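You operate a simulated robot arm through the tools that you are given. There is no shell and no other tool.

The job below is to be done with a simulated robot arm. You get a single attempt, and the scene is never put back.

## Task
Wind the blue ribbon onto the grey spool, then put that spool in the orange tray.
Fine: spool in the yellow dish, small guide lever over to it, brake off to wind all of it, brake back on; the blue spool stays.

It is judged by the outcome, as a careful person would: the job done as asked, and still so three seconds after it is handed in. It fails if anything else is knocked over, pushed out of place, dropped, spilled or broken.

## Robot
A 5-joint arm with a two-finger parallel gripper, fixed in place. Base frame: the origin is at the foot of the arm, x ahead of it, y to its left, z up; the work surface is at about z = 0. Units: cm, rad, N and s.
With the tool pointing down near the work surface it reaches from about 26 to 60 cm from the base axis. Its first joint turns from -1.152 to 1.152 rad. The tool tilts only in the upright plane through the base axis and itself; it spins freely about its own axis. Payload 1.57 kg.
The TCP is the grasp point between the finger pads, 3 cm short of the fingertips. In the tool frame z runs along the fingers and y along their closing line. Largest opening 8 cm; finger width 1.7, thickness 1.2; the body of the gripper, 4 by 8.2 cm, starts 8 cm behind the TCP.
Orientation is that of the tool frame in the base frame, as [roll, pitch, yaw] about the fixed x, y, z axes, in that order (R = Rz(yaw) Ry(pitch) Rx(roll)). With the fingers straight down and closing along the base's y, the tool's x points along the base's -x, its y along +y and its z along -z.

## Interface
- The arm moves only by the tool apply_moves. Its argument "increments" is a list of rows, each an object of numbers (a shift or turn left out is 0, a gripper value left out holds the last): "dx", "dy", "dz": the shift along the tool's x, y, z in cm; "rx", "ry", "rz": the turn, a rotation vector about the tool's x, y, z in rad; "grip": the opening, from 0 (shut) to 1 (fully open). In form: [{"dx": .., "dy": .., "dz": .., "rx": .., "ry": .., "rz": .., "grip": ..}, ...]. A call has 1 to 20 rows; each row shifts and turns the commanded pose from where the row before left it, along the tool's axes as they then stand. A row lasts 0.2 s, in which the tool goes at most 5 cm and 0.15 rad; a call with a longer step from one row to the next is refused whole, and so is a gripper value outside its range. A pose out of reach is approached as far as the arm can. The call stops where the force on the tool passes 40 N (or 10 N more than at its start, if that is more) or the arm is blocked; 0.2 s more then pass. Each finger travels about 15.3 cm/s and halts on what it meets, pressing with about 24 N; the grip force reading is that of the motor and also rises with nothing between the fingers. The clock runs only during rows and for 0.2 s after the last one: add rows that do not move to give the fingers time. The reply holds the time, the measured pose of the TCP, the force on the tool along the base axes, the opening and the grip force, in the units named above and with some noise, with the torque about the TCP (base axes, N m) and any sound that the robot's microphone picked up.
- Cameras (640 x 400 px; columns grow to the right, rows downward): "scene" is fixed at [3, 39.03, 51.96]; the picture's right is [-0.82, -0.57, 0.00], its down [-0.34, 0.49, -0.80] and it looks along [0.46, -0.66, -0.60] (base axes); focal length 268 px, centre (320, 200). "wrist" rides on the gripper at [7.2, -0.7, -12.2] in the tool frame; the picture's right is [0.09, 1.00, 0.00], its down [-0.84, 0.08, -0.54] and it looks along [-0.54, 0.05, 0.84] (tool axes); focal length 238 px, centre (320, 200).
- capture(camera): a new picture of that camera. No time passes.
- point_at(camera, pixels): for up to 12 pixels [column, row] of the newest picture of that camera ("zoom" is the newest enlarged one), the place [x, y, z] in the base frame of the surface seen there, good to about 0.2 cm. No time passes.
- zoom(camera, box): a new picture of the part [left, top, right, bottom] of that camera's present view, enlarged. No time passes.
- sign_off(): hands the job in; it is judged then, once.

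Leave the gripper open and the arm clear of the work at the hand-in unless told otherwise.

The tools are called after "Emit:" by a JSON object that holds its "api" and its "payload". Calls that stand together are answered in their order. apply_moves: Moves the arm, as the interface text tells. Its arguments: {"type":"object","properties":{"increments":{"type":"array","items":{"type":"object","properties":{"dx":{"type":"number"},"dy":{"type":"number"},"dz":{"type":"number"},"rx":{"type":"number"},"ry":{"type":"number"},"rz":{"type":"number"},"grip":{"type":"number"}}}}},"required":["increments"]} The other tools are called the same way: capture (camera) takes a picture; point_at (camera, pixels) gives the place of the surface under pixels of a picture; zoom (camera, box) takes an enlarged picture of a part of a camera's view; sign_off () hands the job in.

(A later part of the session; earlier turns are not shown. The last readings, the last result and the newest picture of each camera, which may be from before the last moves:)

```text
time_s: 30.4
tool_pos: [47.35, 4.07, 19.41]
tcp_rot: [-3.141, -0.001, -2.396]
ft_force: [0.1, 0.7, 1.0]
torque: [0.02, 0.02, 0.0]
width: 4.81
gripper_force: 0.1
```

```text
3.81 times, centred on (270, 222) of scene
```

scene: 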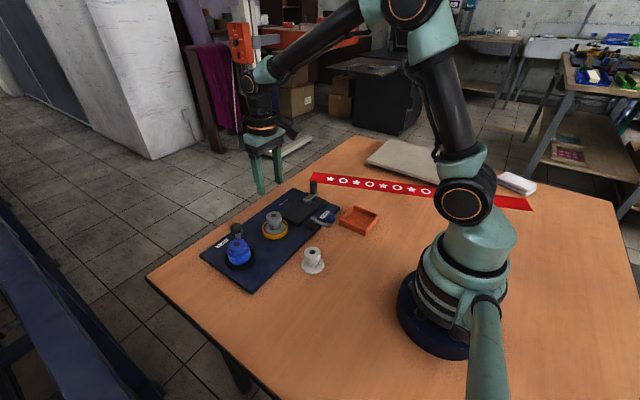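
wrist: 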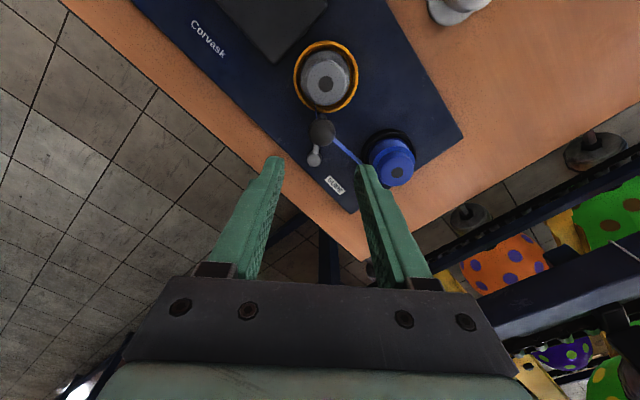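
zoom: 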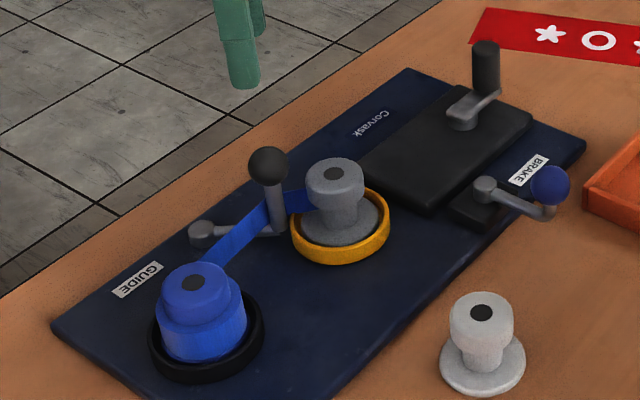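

The guide is set and the ribbon runs from the blue spool past the guide post to the grey spool. Next is the brake: I'll turn the gripper back and move to a viewpoint near (33, -2, 19).

Emit:
{"api": "apply_moves", "payload": {"increments": [{"rz": 0.125}, {"rz": 0.125}, {"rz": 0.125}, {"rz": 0.125}, {"rz": 0.125}, {"rz": 0.122}, {"dx": 2.4, "dy": -1.0}, {"dx": 2.4, "dy": -1.0}, {"dx": 2.4, "dy": -1.0}, {"dx": 2.4, "dy": -1.0}, {"dx": 2.4, "dy": -1.0}, {"dx": 2.4, "dy": -1.0}, {}, {}]}}

Emit:
{"api": "capture", "payload": {"camera": "wrist"}}

```text
time_s: 33.4
tool_pos: [33.19, -1.76, 19.41]
tcp_rot: [3.141, 0.0, 3.14]
ft_force: [0.0, 0.2, 0.5]
torque: [-0.01, 0.02, -0.01]
width: 4.79
gripper_force: 0.0
```

```text
taken
```

wrist: 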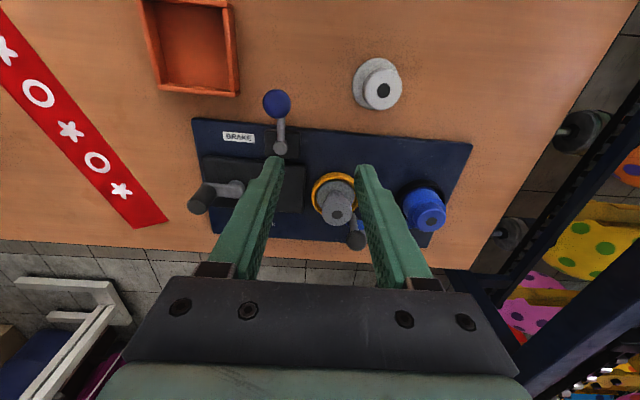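

The brake knob is at (277, 103), its pivot at (280, 148), and the tray at (190, 50). I'll zoom and measure.

Emit:
{"api": "zoom", "payload": {"camera": "wrist", "box": [180, 60, 340, 180]}}

Emit:
{"api": "point_at", "payload": {"camera": "wrist", "pixels": [[277, 103], [268, 103], [286, 103], [277, 95], [277, 112], [280, 148], [148, 5], [238, 90], [165, 85], [228, 8], [195, 45], [210, 80]]}}

Emit:
{"api": "zoom", "payload": {"camera": "scene", "box": [290, 170, 390, 245]}}

```text
3.33 times, centred on (260, 120) of wrist
```

zoom: 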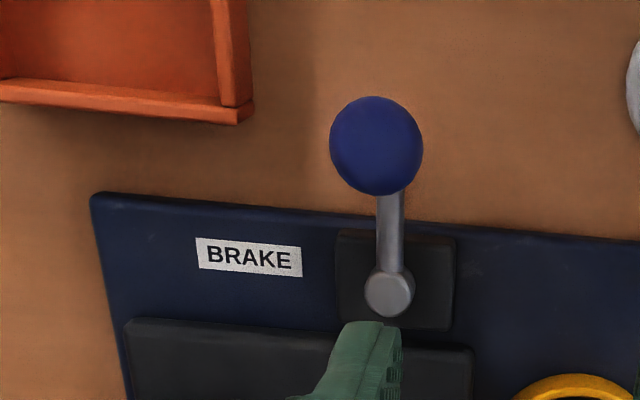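

```text
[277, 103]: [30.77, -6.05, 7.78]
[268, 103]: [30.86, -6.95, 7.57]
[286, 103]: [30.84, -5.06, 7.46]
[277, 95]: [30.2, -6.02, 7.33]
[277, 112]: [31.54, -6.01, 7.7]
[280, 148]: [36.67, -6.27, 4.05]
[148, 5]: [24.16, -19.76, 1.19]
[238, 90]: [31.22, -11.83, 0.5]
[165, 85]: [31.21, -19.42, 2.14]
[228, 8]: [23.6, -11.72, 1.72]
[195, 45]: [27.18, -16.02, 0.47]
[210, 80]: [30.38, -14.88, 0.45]
```

```text
5.33 times, centred on (340, 208) of scene
```

zoom: 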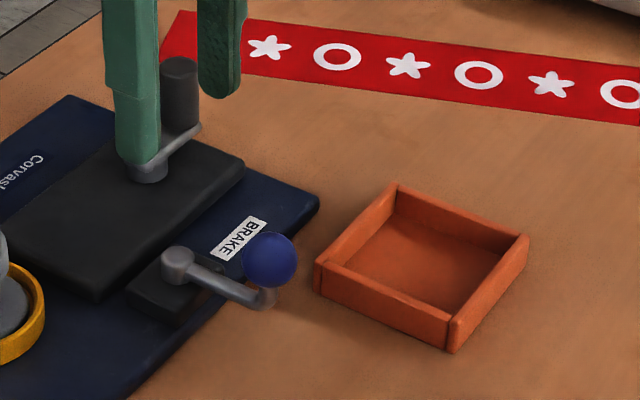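

The tray spans about x 23.5–31.3, y -11.8 to -19.6, floor z 0.45. The brake ball centre is about (31.1, -6.0, 6.4) and its pivot is at (36.6, -6.2), so the lever points straight at the robot. I'll go over the ball and down around it with the fingers 5.6 cm apart.

Emit:
{"api": "apply_moves", "payload": {"increments": [{"dx": 1.05, "dy": -2.12, "grip": 0.7}, {"dx": 1.04, "dy": -2.12}, {}, {"dz": 2.5}, {"dz": 2.5}, {"dz": 2.5}, {}, {}]}}

Emit:
{"api": "capture", "payload": {"camera": "wrist"}}

```text
time_s: 35.2
tool_pos: [30.79, -6.03, 11.7]
tcp_rot: [3.141, 0.0, 3.141]
ft_force: [0.3, -0.6, 0.9]
torque: [-0.01, -0.03, 0.02]
width: 5.59
gripper_force: 0.0
```

```text
taken
```

wrist: 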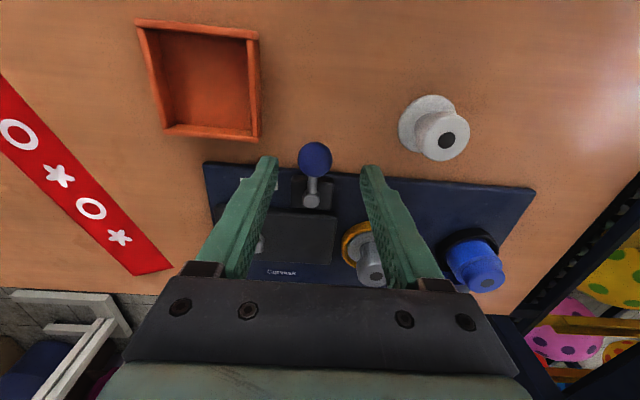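

The ball is at (315, 158), between the fingers. I'll shift 0.3 cm forward, go down 3.8 cm, and narrow to just over the ball.

Emit:
{"api": "apply_moves", "payload": {"increments": [{"dx": -0.3, "dz": 1.5}, {"dz": 1.3}, {"dz": 1.0}, {"grip": 0.6}, {"grip": 0.5}, {"grip": 0.42}, {"grip": 0.38}, {}]}}

Emit:
{"api": "capture", "payload": {"camera": "wrist"}}

Emit:
{"api": "zoom", "payload": {"camera": "scene", "box": [280, 150, 400, 245]}}

```text
time_s: 37.0
tool_pos: [31.12, -5.95, 7.93]
tcp_rot: [-3.14, -0.002, -3.141]
ft_force: [-0.7, -1.2, -0.4]
torque: [0.0, 0.02, -0.01]
width: 3.11
gripper_force: 0.2
```

```text
taken
```

wrist: 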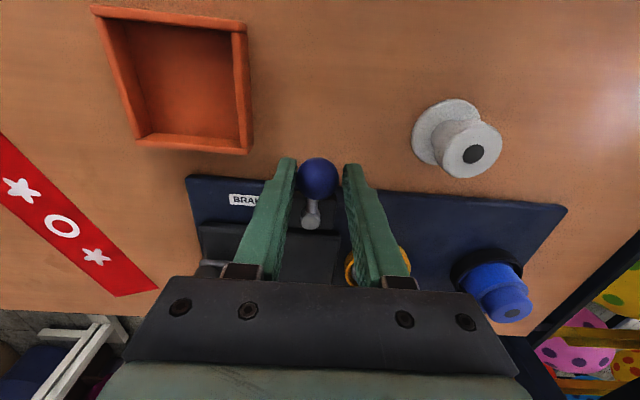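

```text
4.21 times, centred on (340, 198) of scene
```

zoom: 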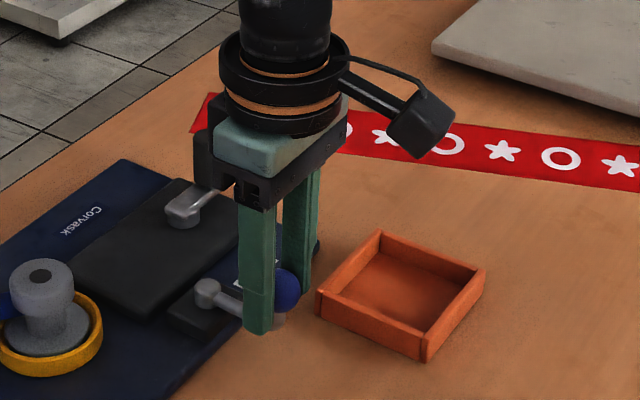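

The ball is caged. I don't know which way the brake releases, so I'll test gently by stepping 0.1 rad towards -y (the label side) and watching whether the ball follows or the fingers get forced open.

Emit:
{"api": "apply_moves", "payload": {"increments": [{"dx": -0.014, "dy": -0.38, "rz": -0.07}, {"dx": -0.014, "dy": -0.25, "rz": -0.05}, {}]}}

Emit:
{"api": "capture", "payload": {"camera": "wrist"}}

```text
time_s: 37.8
tool_pos: [31.28, -6.68, 7.93]
tcp_rot: [-3.142, 0.0, -3.022]
ft_force: [1.4, 4.2, -1.3]
torque: [0.04, -0.04, 0.0]
width: 3.41
gripper_force: 2.4
```

```text
taken
```

wrist: 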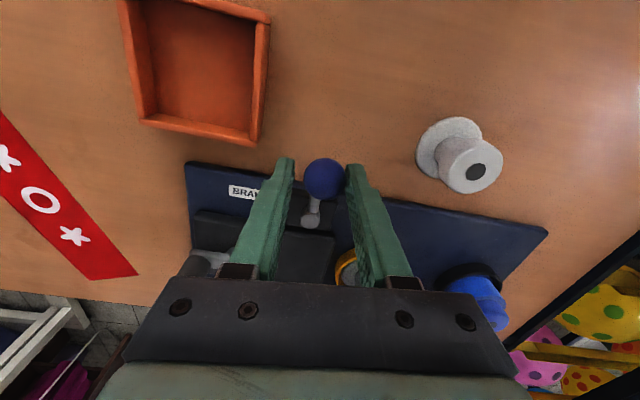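

The fingers are forced open (3.41 cm, 4.2 N against), so -y seems to be the stop. I'll go back and test towards +y.

Emit:
{"api": "apply_moves", "payload": {"increments": [{"dx": 0.014, "dy": 0.25, "rz": 0.05}, {"dx": 0.014, "dy": 0.38, "rz": 0.07}, {}, {"dx": -0.014, "dy": 0.38, "rz": 0.07}, {"dx": -0.014, "dy": 0.25, "rz": 0.05}, {}]}}

Emit:
{"api": "capture", "payload": {"camera": "wrist"}}

```text
time_s: 39.2
tool_pos: [31.31, -5.4, 8.15]
tcp_rot: [3.141, 0.0, 3.022]
ft_force: [-0.8, -0.4, 0.1]
torque: [-0.02, 0.0, 0.01]
width: 3.07
gripper_force: 0.1
```

```text
taken
```

wrist: 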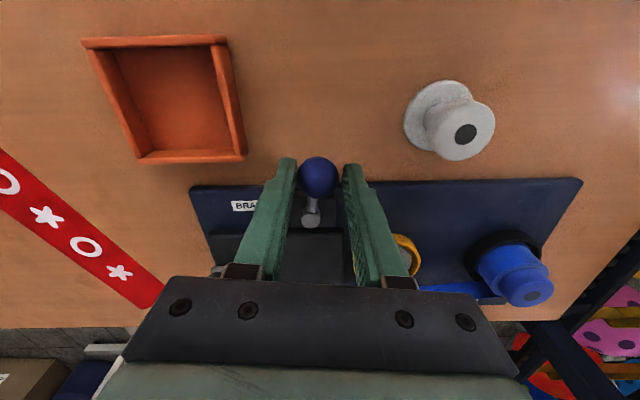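

It moves freely towards +y, with the ball riding on the left finger. I'll continue the swing that way.

Emit:
{"api": "apply_moves", "payload": {"increments": [{"dx": -0.03, "dy": 0.55, "rz": 0.1}, {"dx": -0.03, "dy": 0.55, "rz": 0.1}, {"dx": -0.03, "dy": 0.55, "rz": 0.1}, {"dx": -0.03, "dy": 0.55, "rz": 0.1}, {}]}}

Emit:
{"api": "capture", "payload": {"camera": "wrist"}}

Emit:
{"api": "zoom", "payload": {"camera": "scene", "box": [250, 150, 370, 255]}}

```text
time_s: 40.4
tool_pos: [31.9, -3.44, 7.95]
tcp_rot: [3.141, 0.0, 2.623]
ft_force: [-0.4, 0.7, -0.5]
torque: [0.02, 0.03, -0.03]
width: 3.04
gripper_force: 0.6
```

```text
taken
```

wrist: 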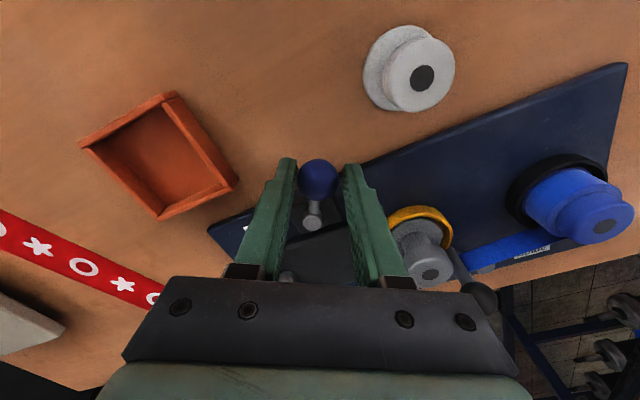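

```text
3.81 times, centred on (310, 202) of scene
```

zoom: 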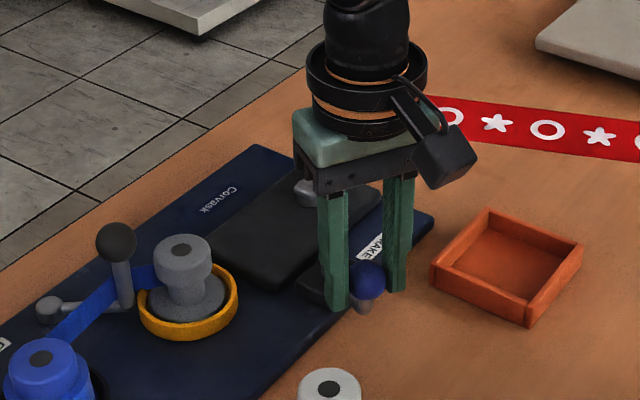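

Still free. I'll continue the swing and watch for the end stop.

Emit:
{"api": "apply_moves", "payload": {"increments": [{"dx": -0.03, "dy": 0.55, "rz": 0.1}, {"dx": -0.03, "dy": 0.55, "rz": 0.1}, {"dx": -0.03, "dy": 0.55, "rz": 0.1}, {}]}}

Emit:
{"api": "capture", "payload": {"camera": "wrist"}}

```text
time_s: 41.4
tool_pos: [32.75, -2.13, 7.98]
tcp_rot: [-3.141, 0.0, 2.32]
ft_force: [-0.6, -2.4, -1.1]
torque: [-0.01, -0.02, -0.03]
width: 3.19
gripper_force: 0.8
```

```text
taken
```

wrist: 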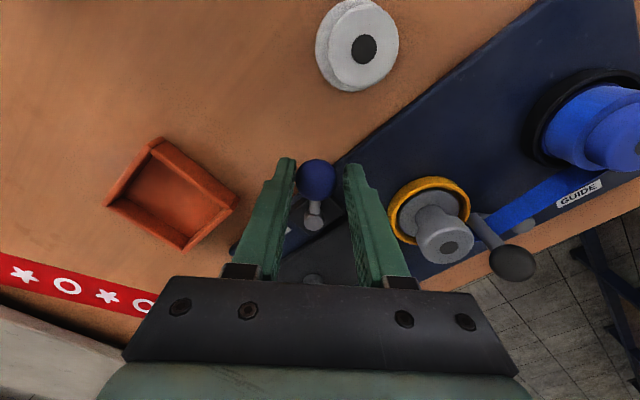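

The fingers opened slightly to 3.19 with -2.4 N, so this may be the stop. One more nudge.

Emit:
{"api": "apply_moves", "payload": {"increments": [{"dx": -0.02, "dy": 0.4, "rz": 0.07}, {}]}}

Emit:
{"api": "zoom", "payload": {"camera": "wrist", "box": [270, 130, 370, 230]}}

Emit:
{"api": "zoom", "payload": {"camera": "scene", "box": [250, 150, 370, 255]}}

```text
time_s: 42.0
tool_pos: [33.17, -1.74, 8.05]
tcp_rot: [-3.141, -0.001, 2.249]
ft_force: [-6.1, -7.5, 0.0]
torque: [-0.07, 0.13, -0.01]
width: 3.85
gripper_force: 4.4
```

```text
4.00 times, centred on (320, 180) of wrist
```

zoom: 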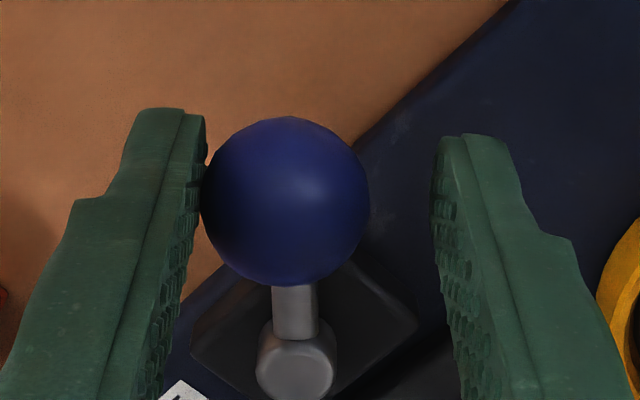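

```text
3.81 times, centred on (310, 202) of scene
```

zoom: 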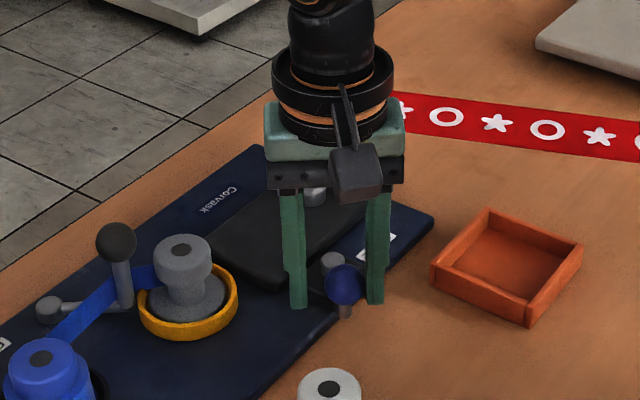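

The end stop is firm (about 10 N), with the brake swung over about 45°. I'll back off, open the fingers and rise.

Emit:
{"api": "apply_moves", "payload": {"increments": [{"dy": -0.4}, {"grip": 0.5}, {"grip": 0.65}, {"dz": -1.5}, {"dz": -3}, {"dz": -3}, {"dz": -3}, {}]}}

Emit:
{"api": "capture", "payload": {"camera": "wrist"}}

Emit:
{"api": "zoom", "payload": {"camera": "scene", "box": [250, 150, 370, 255]}}

```text
time_s: 43.8
tool_pos: [32.79, -2.0, 18.77]
tcp_rot: [3.14, 0.001, 2.253]
ft_force: [0.0, -0.1, -0.8]
torque: [-0.01, 0.01, -0.01]
width: 5.19
gripper_force: 0.0
```

```text
taken
```

wrist: 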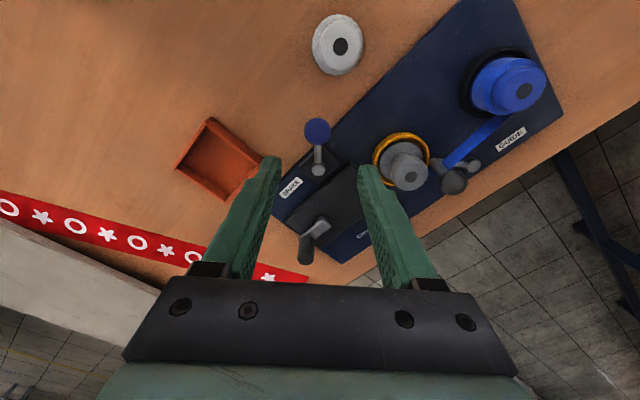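

```text
3.81 times, centred on (310, 202) of scene
```

zoom: 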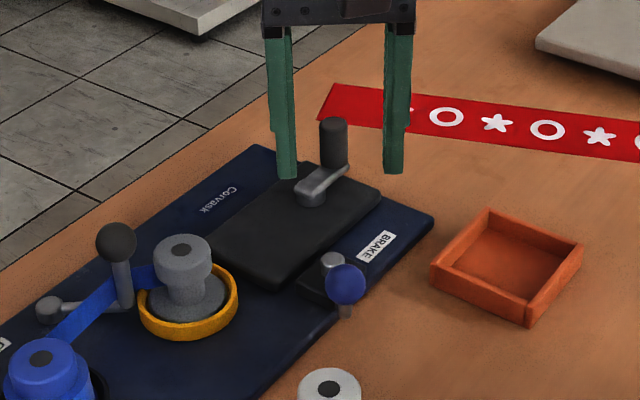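

The brake is off. Next is the crank: I'll straighten the gripper and move above it to measure.

Emit:
{"api": "apply_moves", "payload": {"increments": [{"rz": -0.148}, {"rz": -0.148}, {"rz": -0.148}, {"rz": -0.148}, {"rz": -0.148}, {"rz": -0.148}, {"dx": -2.3, "dy": -2.3}, {"dx": -2.3, "dy": -2.3}, {"dx": -2.3, "dy": -2.3}, {"dx": -2.3, "dy": -2.3}, {}, {}]}}

Emit:
{"api": "capture", "payload": {"camera": "wrist"}}

Emit:
{"api": "zoom", "payload": {"camera": "wrist", "box": [240, 60, 420, 200]}}

```text
time_s: 46.4
tool_pos: [42.42, -11.17, 18.54]
tcp_rot: [-3.141, 0.0, 3.14]
ft_force: [-0.7, 0.5, -0.3]
torque: [-0.01, 0.01, -0.02]
width: 5.22
gripper_force: 0.0
```

```text
taken
```

wrist: 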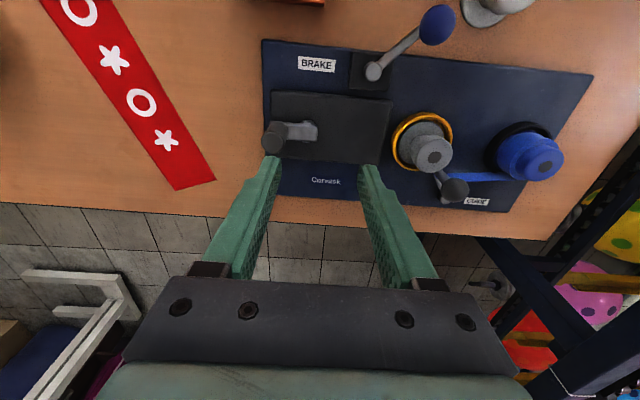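

```text
2.86 times, centred on (330, 130) of wrist
```

zoom: 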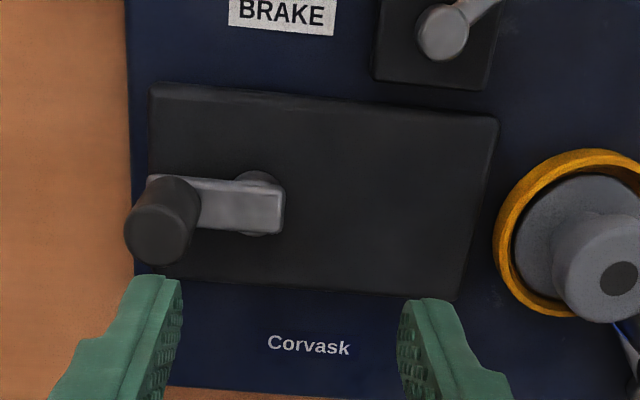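

No direction arrow on the box. I'll measure the crank: handle top at (158, 235), arm end near (258, 205) in the zoom.

Emit:
{"api": "point_at", "payload": {"camera": "zoom", "pixels": [[158, 238], [130, 238], [188, 238], [158, 260], [158, 212], [180, 195], [255, 207], [280, 207], [258, 183], [220, 205], [350, 200], [470, 130]]}}

Emit:
{"api": "zoom", "payload": {"camera": "scene", "box": [290, 165, 360, 215]}}

```text
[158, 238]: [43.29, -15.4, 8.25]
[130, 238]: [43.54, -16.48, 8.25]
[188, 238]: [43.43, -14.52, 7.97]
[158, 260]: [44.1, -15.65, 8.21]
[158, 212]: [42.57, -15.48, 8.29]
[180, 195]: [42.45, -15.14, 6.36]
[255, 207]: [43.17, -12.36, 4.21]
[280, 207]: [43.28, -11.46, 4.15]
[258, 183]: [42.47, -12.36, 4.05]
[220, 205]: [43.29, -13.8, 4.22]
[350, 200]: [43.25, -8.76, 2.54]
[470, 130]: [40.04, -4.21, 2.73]
```

```text
8.00 times, centred on (325, 190) of scene
```

zoom: 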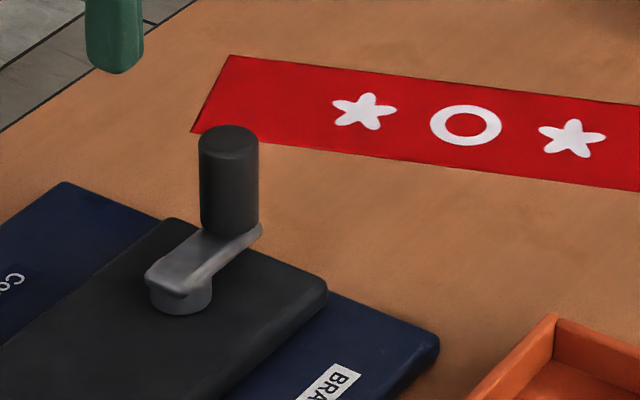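

Handle centre is about (43.35, -15.45), radius about 1.0, top z 8.25. I'll pin down the hub from the scene zoom.

Emit:
{"api": "point_at", "payload": {"camera": "zoom", "pixels": [[181, 303], [155, 298], [207, 298], [155, 272], [185, 280], [215, 250], [230, 180], [205, 180], [255, 180], [228, 140], [181, 318], [255, 232]]}}

```text
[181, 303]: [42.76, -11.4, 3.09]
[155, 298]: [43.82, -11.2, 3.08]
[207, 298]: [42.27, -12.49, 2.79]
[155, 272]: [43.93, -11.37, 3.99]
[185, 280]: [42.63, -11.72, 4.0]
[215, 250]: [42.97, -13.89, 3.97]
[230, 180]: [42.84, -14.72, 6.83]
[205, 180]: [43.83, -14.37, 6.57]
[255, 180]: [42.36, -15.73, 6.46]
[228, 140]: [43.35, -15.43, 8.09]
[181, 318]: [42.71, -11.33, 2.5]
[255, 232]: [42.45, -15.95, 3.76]
```

The hub is about (43.3, -12.1), so the crank radius is about 3.35. The ribbon reaches the grey spool on its far side, so take-up should be clockwise from above. I'll close the fingers and use them as a peg, coming down behind the handle at (45.9, -14.25) with the tips at z 5, above the crank arm.

Emit:
{"api": "apply_moves", "payload": {"increments": [{"dx": -1.75, "dy": -1.54, "grip": 0.3}, {"dx": -1.7, "dy": -1.54, "grip": 0}, {}, {}, {"dz": 2.5}, {"dz": 2.5}, {"dz": 2.5}, {}, {}]}}

Emit:
{"api": "capture", "payload": {"camera": "wrist"}}

Emit:
{"api": "zoom", "payload": {"camera": "scene", "box": [270, 130, 370, 215]}}

```text
time_s: 48.4
tool_pos: [45.53, -14.17, 10.82]
tcp_rot: [3.139, 0.0, 3.139]
ft_force: [0.7, 0.9, 0.5]
torque: [0.01, 0.01, 0.02]
width: 0.0
gripper_force: 20.9
```

```text
taken
```

wrist: 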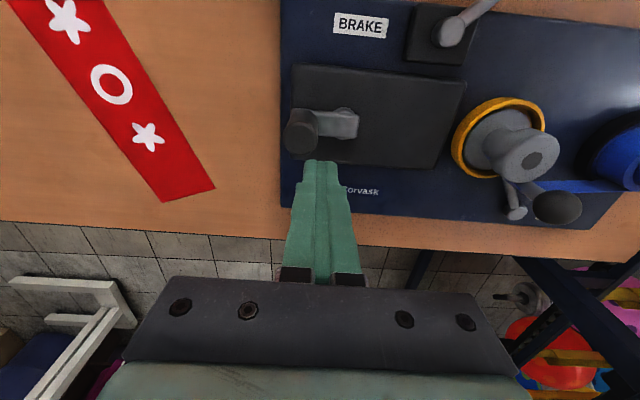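

```text
4.71 times, centred on (320, 172) of scene
```

zoom: 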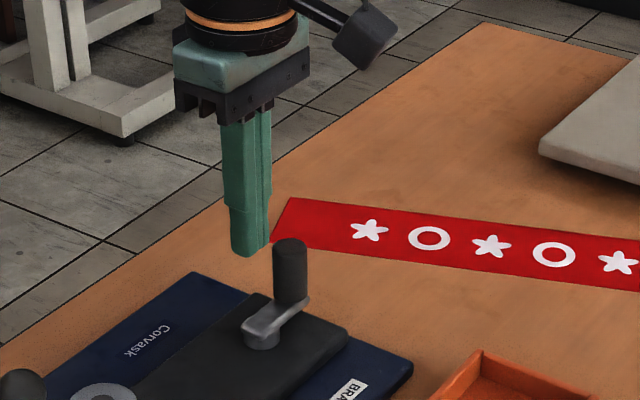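

The peg is just on the far side of the handle. I'll shift 0.3 cm further and go down to TCP z about 8.

Emit:
{"api": "apply_moves", "payload": {"increments": [{"dx": -0.3}, {"dz": 1.4}, {"dz": 1.4}, {}, {}]}}

Emit:
{"api": "capture", "payload": {"camera": "wrist"}}

Emit:
{"api": "zoom", "payload": {"camera": "scene", "box": [240, 150, 360, 255]}}

```text
time_s: 49.6
tool_pos: [45.73, -14.32, 8.18]
tcp_rot: [-3.14, -0.001, 3.139]
ft_force: [-0.6, 0.2, 0.0]
torque: [-0.01, 0.02, 0.0]
width: 0.01
gripper_force: 21.2
```

```text
taken
```

wrist: 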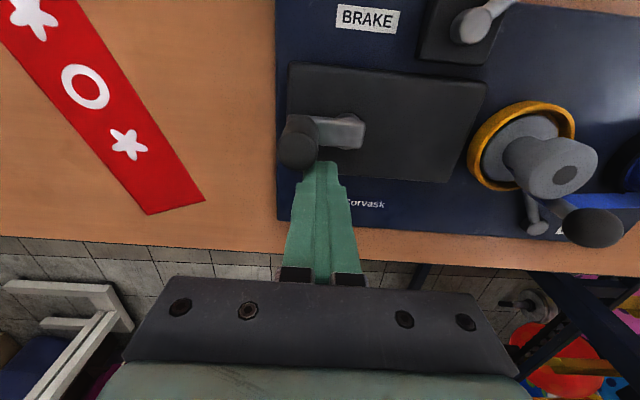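

```text
3.81 times, centred on (300, 202) of scene
```

zoom: 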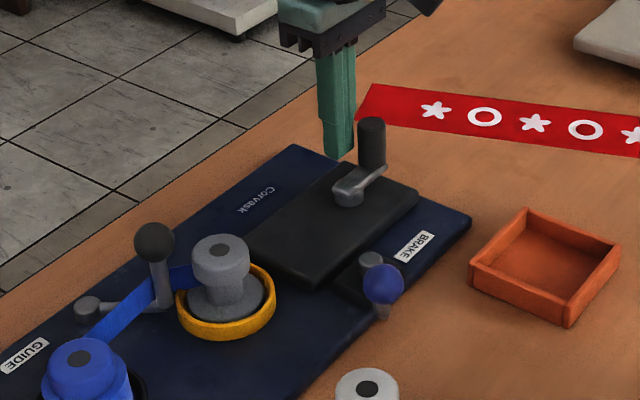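

The peg is in place behind the handle. I'll do a short clockwise test push (about 60°) and look at what happens.

Emit:
{"api": "apply_moves", "payload": {"increments": [{"dx": 0.645, "dy": -0.591}, {"dx": 0.775, "dy": -0.404}, {"dx": 0.854, "dy": -0.189}, {"dx": 0.874, "dy": 0.038}, {}]}}

Emit:
{"api": "zoom", "payload": {"camera": "scene", "box": [200, 150, 360, 275]}}

Emit:
{"api": "capture", "payload": {"camera": "wrist"}}

```text
time_s: 50.8
tool_pos: [42.86, -15.51, 8.38]
tcp_rot: [-3.138, 0.007, 3.139]
ft_force: [18.7, 2.0, 7.7]
torque: [0.04, 0.06, -0.01]
width: 0.01
gripper_force: 21.5
```

```text
3.20 times, centred on (280, 212) of scene
```

zoom: 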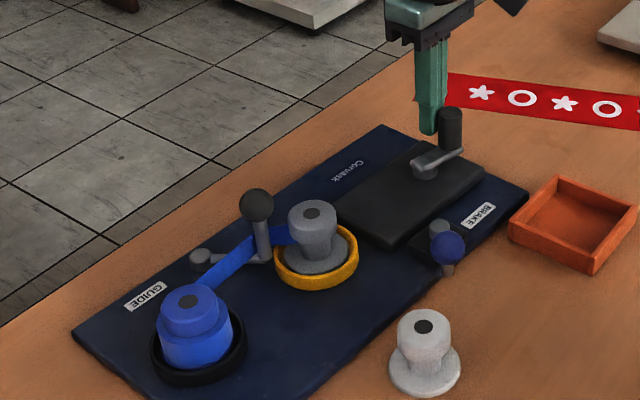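

```text
taken
```

wrist: 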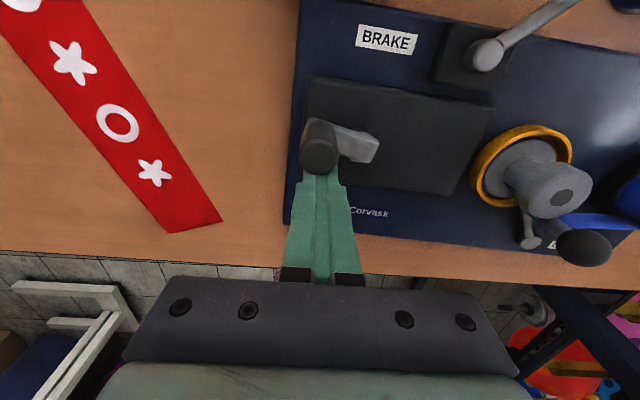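

The crank arm turned by roughly 30°, but there's 18.7 N on the tool. I'll check where the handle is and whether the ribbon changed before pushing further.

Emit:
{"api": "point_at", "payload": {"camera": "wrist", "pixels": [[319, 152], [355, 150], [370, 145], [305, 150], [333, 150], [319, 130]]}}

Emit:
{"api": "zoom", "payload": {"camera": "scene", "box": [220, 200, 300, 260]}}

```text
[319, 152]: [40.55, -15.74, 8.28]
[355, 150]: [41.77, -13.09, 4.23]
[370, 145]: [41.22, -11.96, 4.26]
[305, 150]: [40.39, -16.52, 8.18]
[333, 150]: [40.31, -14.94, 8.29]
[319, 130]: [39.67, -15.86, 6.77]
```

```text
6.67 times, centred on (260, 230) of scene
```

zoom: 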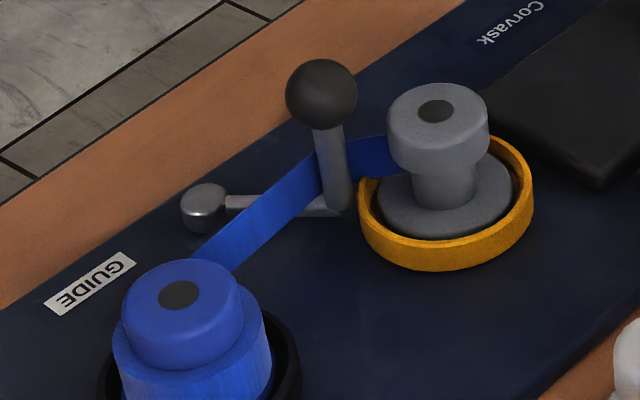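

The measured handle and hub both shifted about 2 cm towards the robot, so the board itself may have moved. I'll stop and compare with the starting picture using the same zoom box.

Emit:
{"api": "zoom", "payload": {"camera": "scene", "box": [190, 160, 390, 310]}}

Emit:
{"api": "capture", "payload": {"camera": "scene"}}

```text
2.67 times, centred on (290, 235) of scene
```

zoom: 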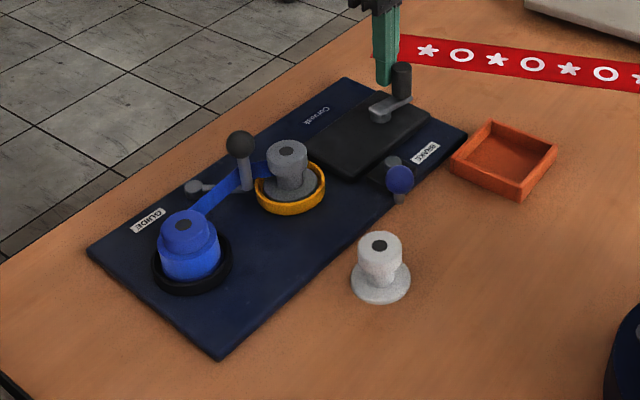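

```text
taken
```

scene: 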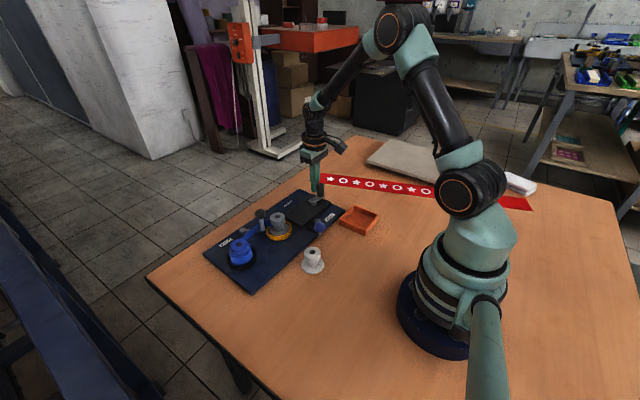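

The board did move: its right and top corners shifted about 14 zoom pixels while the near corner stayed put. The crank was locked in that direction, and the board is only resting on the table. I'll back the peg off and rise, then measure the board so I can put it back.

Emit:
{"api": "apply_moves", "payload": {"increments": [{"dx": -0.5}, {"dx": -0.3}, {"dz": -2}, {"dz": -3}, {"dz": -3}, {"dz": -2}, {}]}}

Emit:
{"api": "capture", "payload": {"camera": "wrist"}}

Emit:
{"api": "zoom", "payload": {"camera": "scene", "box": [190, 160, 390, 310]}}

```text
time_s: 52.4
tool_pos: [43.43, -15.58, 18.35]
tcp_rot: [-3.14, -0.001, 3.14]
ft_force: [0.4, -0.1, -0.3]
torque: [-0.02, 0.03, 0.01]
width: 0.0
gripper_force: 21.2
```

```text
taken
```

wrist: 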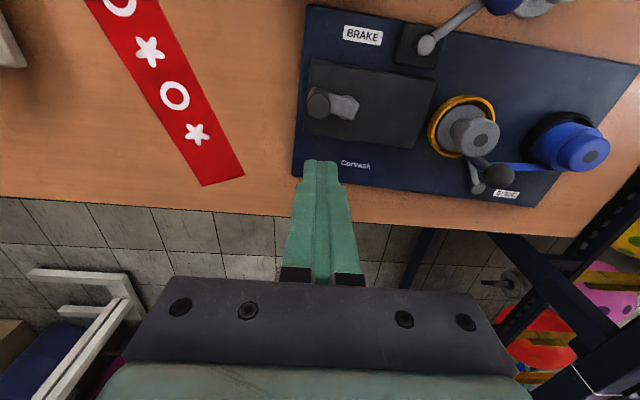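

```text
2.67 times, centred on (290, 235) of scene
```

zoom: 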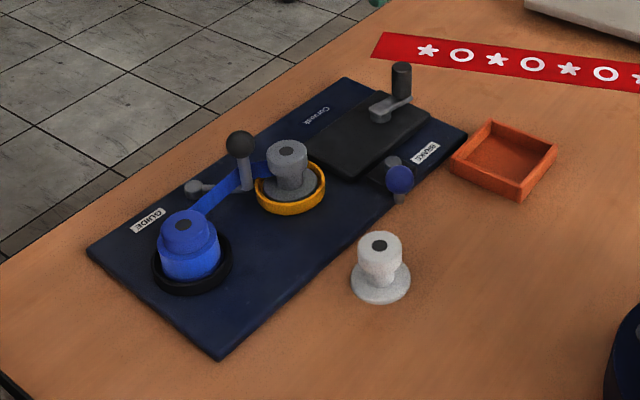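

I'll measure the board corners and pivots now in the wrist view, and the same from the scene zoom, to quantify the shift.

Emit:
{"api": "point_at", "payload": {"camera": "wrist", "pixels": [[310, 8], [636, 66], [294, 174], [425, 45], [345, 104], [319, 102], [479, 188], [590, 155], [480, 140], [357, 110], [312, 62], [437, 85]]}}

Emit:
{"api": "point_at", "payload": {"camera": "zoom", "pixels": [[464, 131], [345, 80], [91, 252], [220, 352], [392, 163], [193, 188], [184, 224], [287, 152], [402, 68], [380, 110]]}}

```text
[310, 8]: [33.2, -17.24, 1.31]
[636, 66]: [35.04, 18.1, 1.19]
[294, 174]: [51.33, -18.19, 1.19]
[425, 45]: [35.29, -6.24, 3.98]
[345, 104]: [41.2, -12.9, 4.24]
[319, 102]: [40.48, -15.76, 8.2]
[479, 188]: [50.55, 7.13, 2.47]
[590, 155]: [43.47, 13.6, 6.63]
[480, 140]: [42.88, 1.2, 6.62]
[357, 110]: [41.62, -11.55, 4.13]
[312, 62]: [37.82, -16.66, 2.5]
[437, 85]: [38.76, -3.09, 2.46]
```

```text
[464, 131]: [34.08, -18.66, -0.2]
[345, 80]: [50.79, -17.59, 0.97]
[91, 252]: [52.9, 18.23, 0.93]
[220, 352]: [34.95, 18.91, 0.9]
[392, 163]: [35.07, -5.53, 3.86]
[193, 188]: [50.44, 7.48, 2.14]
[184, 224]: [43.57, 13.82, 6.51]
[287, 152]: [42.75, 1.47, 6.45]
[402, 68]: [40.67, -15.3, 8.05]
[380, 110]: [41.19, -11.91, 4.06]
```

The board turned about 0.05 rad clockwise and its crank end slid about 1.7 cm towards the robot (brake pivot is now x 35.2 instead of 36.65). The crank itself turned about 12° relative to the board. Before anything else I need to feel the crank gently both ways, so I'll turn the gripper to close along the handle's direction of travel and cage the handle.

Emit:
{"api": "apply_moves", "payload": {"increments": [{"rz": -0.149, "grip": 0.6}, {"rz": -0.149}, {"rz": -0.149}, {"rz": -0.149}, {"rz": -0.149}, {"rz": -0.149}, {"rz": -0.149}, {"rz": -0.149}, {"rz": -0.148}, {}]}}

Emit:
{"api": "capture", "payload": {"camera": "wrist"}}

```text
time_s: 54.6
tool_pos: [43.42, -15.45, 18.28]
tcp_rot: [-3.141, -0.001, -1.8]
ft_force: [-0.6, -0.1, 0.1]
torque: [-0.02, 0.02, 0.03]
width: 4.79
gripper_force: 0.1
```

```text
taken
```

wrist: 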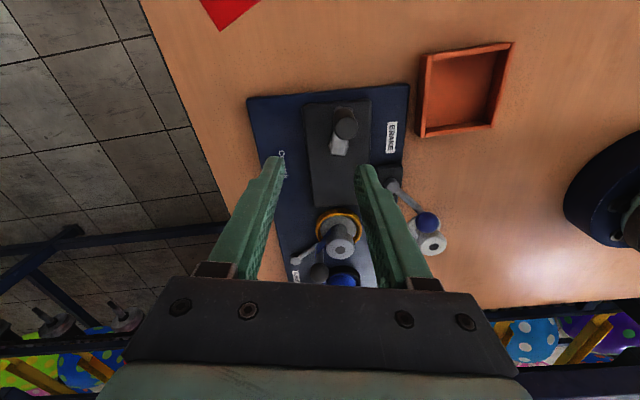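

Good view: the handle is at (346, 123), with the arm going down to (340, 150). Measuring.

Emit:
{"api": "zoom", "payload": {"camera": "wrist", "box": [300, 90, 400, 180]}}

Emit:
{"api": "point_at", "payload": {"camera": "wrist", "pixels": [[346, 124], [337, 124], [356, 124], [346, 114], [346, 132], [340, 150], [333, 152], [347, 153], [371, 100], [304, 103]]}}

```text
4.44 times, centred on (350, 135) of wrist
```

zoom: 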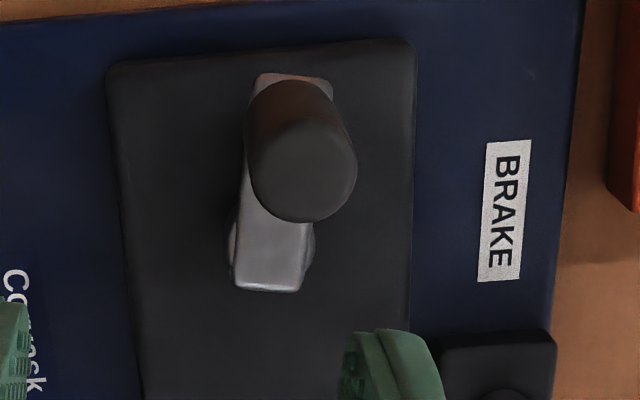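

```text
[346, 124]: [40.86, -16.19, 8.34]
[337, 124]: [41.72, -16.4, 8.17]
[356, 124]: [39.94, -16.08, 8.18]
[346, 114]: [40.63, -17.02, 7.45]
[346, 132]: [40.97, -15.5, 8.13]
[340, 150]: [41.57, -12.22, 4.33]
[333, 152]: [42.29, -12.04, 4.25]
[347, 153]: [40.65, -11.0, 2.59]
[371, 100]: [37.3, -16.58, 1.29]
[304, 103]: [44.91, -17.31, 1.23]
```

The handle is at about (40.9, -15.85) and the hub at about (41.6, -12.45). I'll go over the handle and down around it to z about 7.9 (tips at 4.9, above the arm).

Emit:
{"api": "apply_moves", "payload": {"increments": [{"dx": 0.964, "dy": 2.363}, {}, {"dz": 2.5}, {"dz": 2.5}, {"dz": 2.5}, {"dz": 1.7}, {"dz": 1.2}, {}, {}]}}

Emit:
{"api": "capture", "payload": {"camera": "wrist"}}

```text
time_s: 56.6
tool_pos: [40.96, -15.74, 7.91]
tcp_rot: [-3.142, -0.001, -1.803]
ft_force: [-0.2, -0.6, 0.7]
torque: [0.01, -0.01, -0.02]
width: 4.81
gripper_force: 0.2
```

```text
taken
```

wrist: 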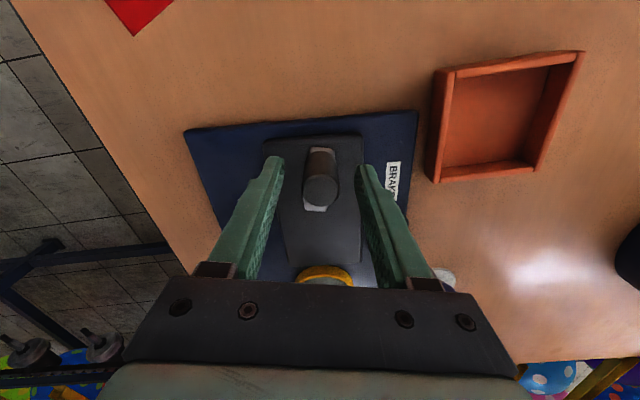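

The handle sits between the fingers. I'll close to about 2.5 cm for a loose cage.

Emit:
{"api": "apply_moves", "payload": {"increments": [{"grip": 0.45}, {"grip": 0.36}, {"grip": 0.31}, {}]}}

Emit:
{"api": "zoom", "payload": {"camera": "wrist", "box": [260, 120, 380, 230]}}

```text
time_s: 57.6
tool_pos: [40.96, -15.79, 7.89]
tcp_rot: [-3.14, 0.0, -1.805]
ft_force: [-0.1, -0.1, 0.5]
torque: [0.02, 0.02, -0.02]
width: 2.49
gripper_force: 0.2
```

```text
3.64 times, centred on (320, 175) of wrist
```

zoom: 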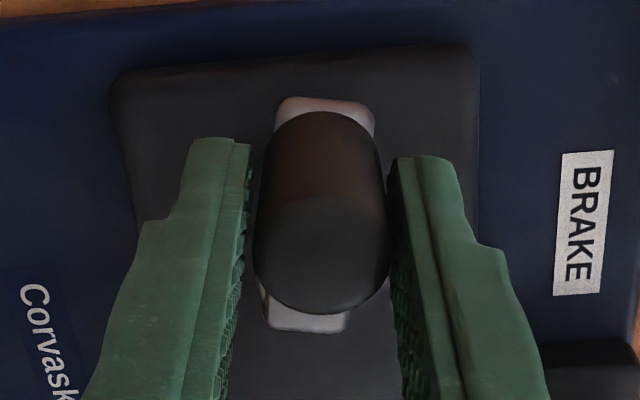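

The handle is loosely caged. I'll try counter-clockwise first, 0.2 rad in two gentle steps, and read the force.

Emit:
{"api": "apply_moves", "payload": {"increments": [{"dx": -0.01, "dy": -0.25, "rz": -0.07}, {"dx": -0.01, "dy": -0.25, "rz": -0.07}, {}, {}]}}

Emit:
{"api": "zoom", "payload": {"camera": "wrist", "box": [260, 120, 380, 230]}}

```text
time_s: 58.6
tool_pos: [41.58, -15.86, 7.91]
tcp_rot: [-3.141, 0.001, -1.661]
ft_force: [0.0, -0.6, 0.3]
torque: [0.0, -0.01, 0.06]
width: 2.51
gripper_force: 0.0
```

```text
3.64 times, centred on (320, 175) of wrist
```

zoom: 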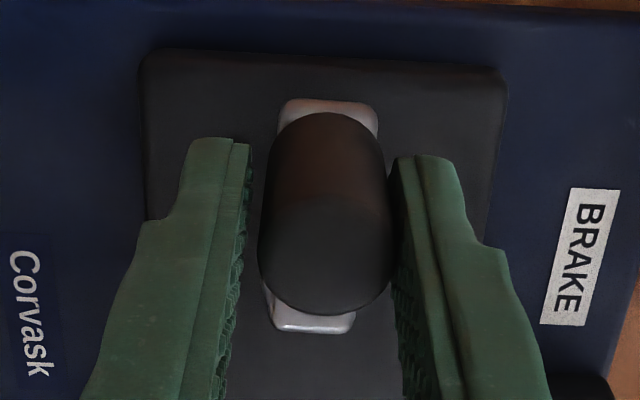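

It turned freely with no force. I'll continue counter-clockwise a little further and check the ribbon.

Emit:
{"api": "apply_moves", "payload": {"increments": [{"dx": -0.03, "dy": -0.48, "rz": -0.14}, {"dx": -0.03, "dy": -0.48, "rz": -0.14}, {}, {}]}}

Emit:
{"api": "zoom", "payload": {"camera": "wrist", "box": [260, 120, 380, 230]}}

Emit:
{"api": "zoom", "payload": {"camera": "scene", "box": [190, 160, 390, 310]}}

```text
time_s: 59.6
tool_pos: [42.33, -15.77, 7.86]
tcp_rot: [-3.14, 0.0, -1.381]
ft_force: [-0.5, 0.2, 0.3]
torque: [-0.03, -0.01, -0.02]
width: 2.45
gripper_force: 0.2
```

```text
3.64 times, centred on (320, 175) of wrist
```

zoom: 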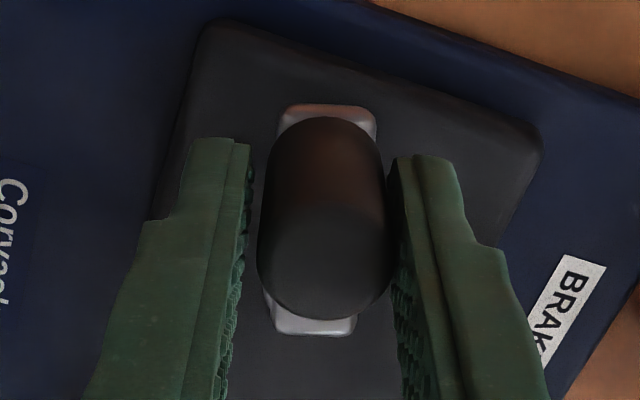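

```text
2.67 times, centred on (290, 235) of scene
```

zoom: 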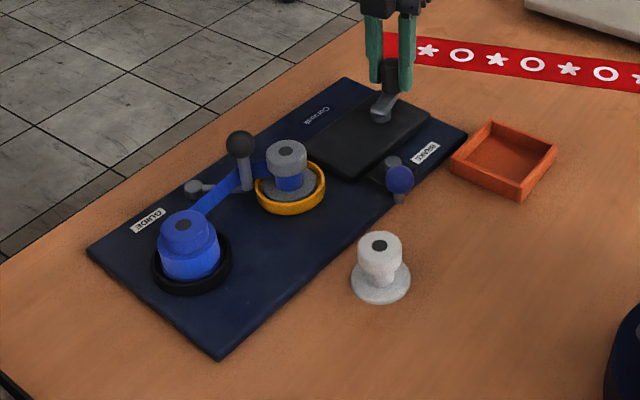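

Blue ribbon now shows on the grey spool's neck, so counter-clockwise is the winding direction and it's nearly force-free. The board is not moving. I'll keep turning, 12 rows of 0.14 rad.

Emit:
{"api": "apply_moves", "payload": {"increments": [{"dx": -0.033, "dy": -0.4745, "rz": -0.14}, {"dx": -0.033, "dy": -0.4745, "rz": -0.14}, {"dx": -0.033, "dy": -0.4745, "rz": -0.14}, {"dx": -0.033, "dy": -0.4745, "rz": -0.14}, {"dx": -0.033, "dy": -0.4745, "rz": -0.14}, {"dx": -0.033, "dy": -0.4745, "rz": -0.14}, {"dx": -0.033, "dy": -0.4745, "rz": -0.14}, {"dx": -0.033, "dy": -0.4745, "rz": -0.14}, {"dx": -0.033, "dy": -0.4745, "rz": -0.14}, {"dx": -0.033, "dy": -0.4745, "rz": -0.14}, {}]}}

Emit:
{"api": "zoom", "payload": {"camera": "scene", "box": [190, 160, 390, 310]}}

Emit:
{"api": "capture", "payload": {"camera": "wrist"}}

```text
time_s: 62.0
tool_pos: [46.55, 5.69, 7.9]
tcp_rot: [-3.141, -0.001, -0.009]
ft_force: [0.3, 0.5, 0.5]
torque: [-0.02, -0.03, 0.03]
width: 2.49
gripper_force: 0.1
out of reach, approached as far as the arm can: row 7, 8, 9, 10
```

```text
2.67 times, centred on (290, 235) of scene
```

zoom: 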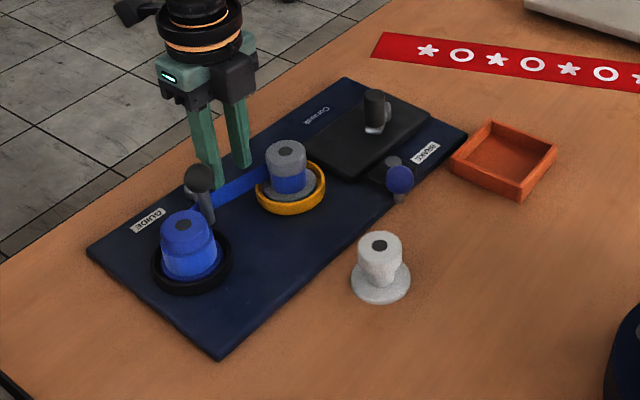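

```text
taken
```

wrist: 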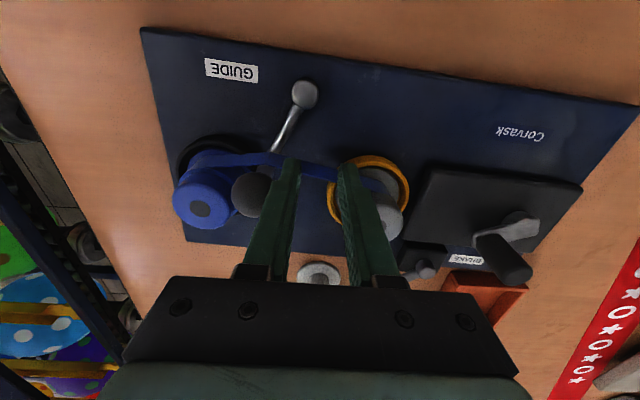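

The wrist's spin hit its limit, and the arm swung over to (46.6, 5.7) and pushed the guide lever partway back. I'll look closely before moving anything.

Emit:
{"api": "zoom", "payload": {"camera": "wrist", "box": [160, 60, 420, 260]}}

Emit:
{"api": "zoom", "payload": {"camera": "scene", "box": [215, 190, 315, 265]}}

```text
2.00 times, centred on (290, 160) of wrist
```

zoom: 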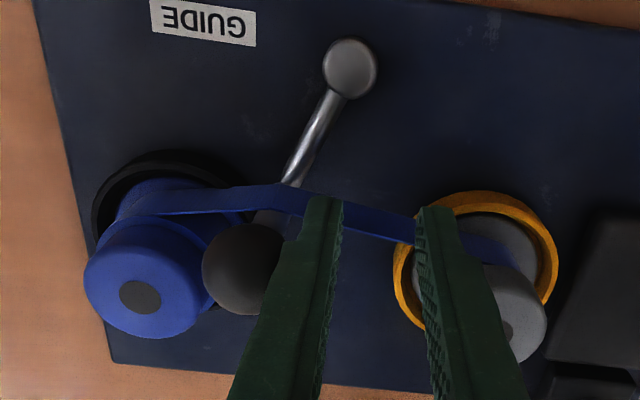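

```text
5.33 times, centred on (265, 228) of scene
```

zoom: 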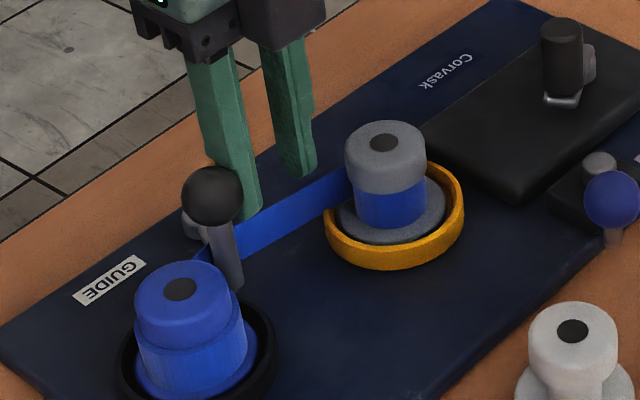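

The ribbon is still attached to both spools and the grey spool still stands in the dish. Only the guide lever got pushed back. The board corners are unchanged. The first step is to go straight up, clear of everything.

Emit:
{"api": "apply_moves", "payload": {"increments": [{"dz": -1.5}, {"dz": -2}]}}

```text
time_s: 62.6
tool_pos: [46.38, 6.75, 11.39]
tcp_rot: [3.141, 0.0, 0.013]
ft_force: [0.1, 0.0, 0.0]
torque: [-0.02, -0.01, 0.02]
width: 2.5
gripper_force: 0.0
out of reach, approached as far as the arm can: row 1
```

It went up to z 11.4. I'll continue up to clear everything.

Emit:
{"api": "apply_moves", "payload": {"increments": [{"dz": -3}, {"dz": -3}, {"dz": -2}, {}]}}

Emit:
{"api": "zoom", "payload": {"camera": "scene", "box": [190, 160, 390, 310]}}

Emit:
{"api": "capture", "payload": {"camera": "wrist"}}

```text
time_s: 63.6
tool_pos: [46.35, 6.62, 19.39]
tcp_rot: [-3.141, 0.0, 0.011]
ft_force: [0.0, 0.5, 0.5]
torque: [0.0, -0.01, -0.01]
width: 2.48
gripper_force: 0.1
```

```text
2.67 times, centred on (290, 235) of scene
```

zoom: 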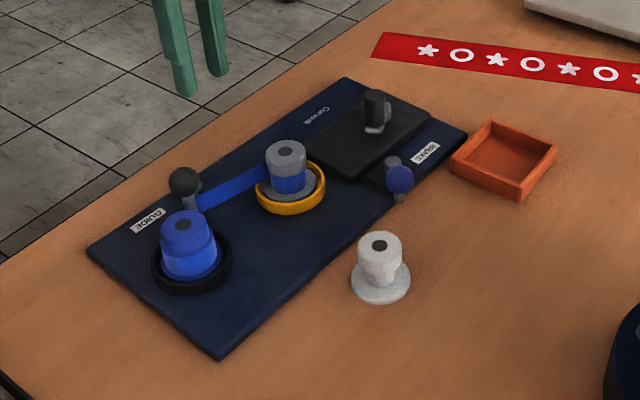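

```text
taken
```

wrist: 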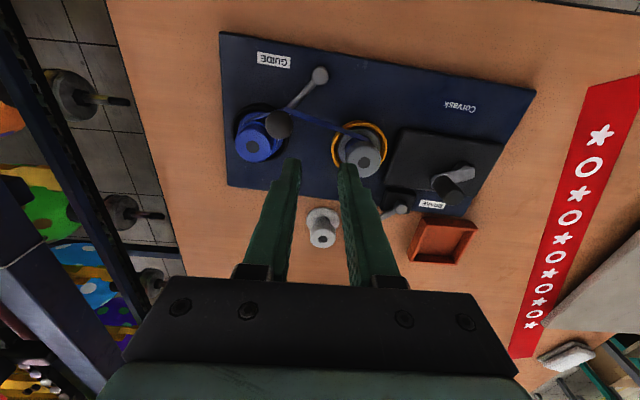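

I'm clear at z 19.4, and the poses are reachable again. The guide lever went all the way back to the blue side, so it must be redone. I'll unwind the wrist spin back to the straight orientation, up here where it's safe.

Emit:
{"api": "apply_moves", "payload": {"increments": [{"rz": 0.149}, {"rz": 0.149}, {"rz": 0.149}, {"rz": 0.149}, {"rz": 0.149}, {"rz": 0.149}, {"rz": 0.149}, {"rz": 0.149}, {"rz": 0.149}, {"rz": 0.149}, {"rz": 0.149}, {"rz": 0.149}, {"rz": 0.149}, {"rz": 0.149}, {"rz": 0.149}, {"rz": 0.149}, {}]}}

Emit:
{"api": "capture", "payload": {"camera": "wrist"}}

```text
time_s: 67.2
tool_pos: [46.37, 6.45, 19.36]
tcp_rot: [-3.141, 0.0, -2.371]
ft_force: [0.4, -0.2, -0.1]
torque: [0.01, 0.0, -0.02]
width: 2.48
gripper_force: 0.1
```

```text
taken
```

wrist: 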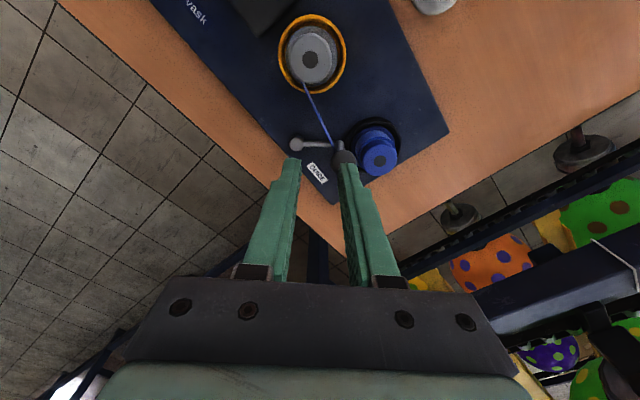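

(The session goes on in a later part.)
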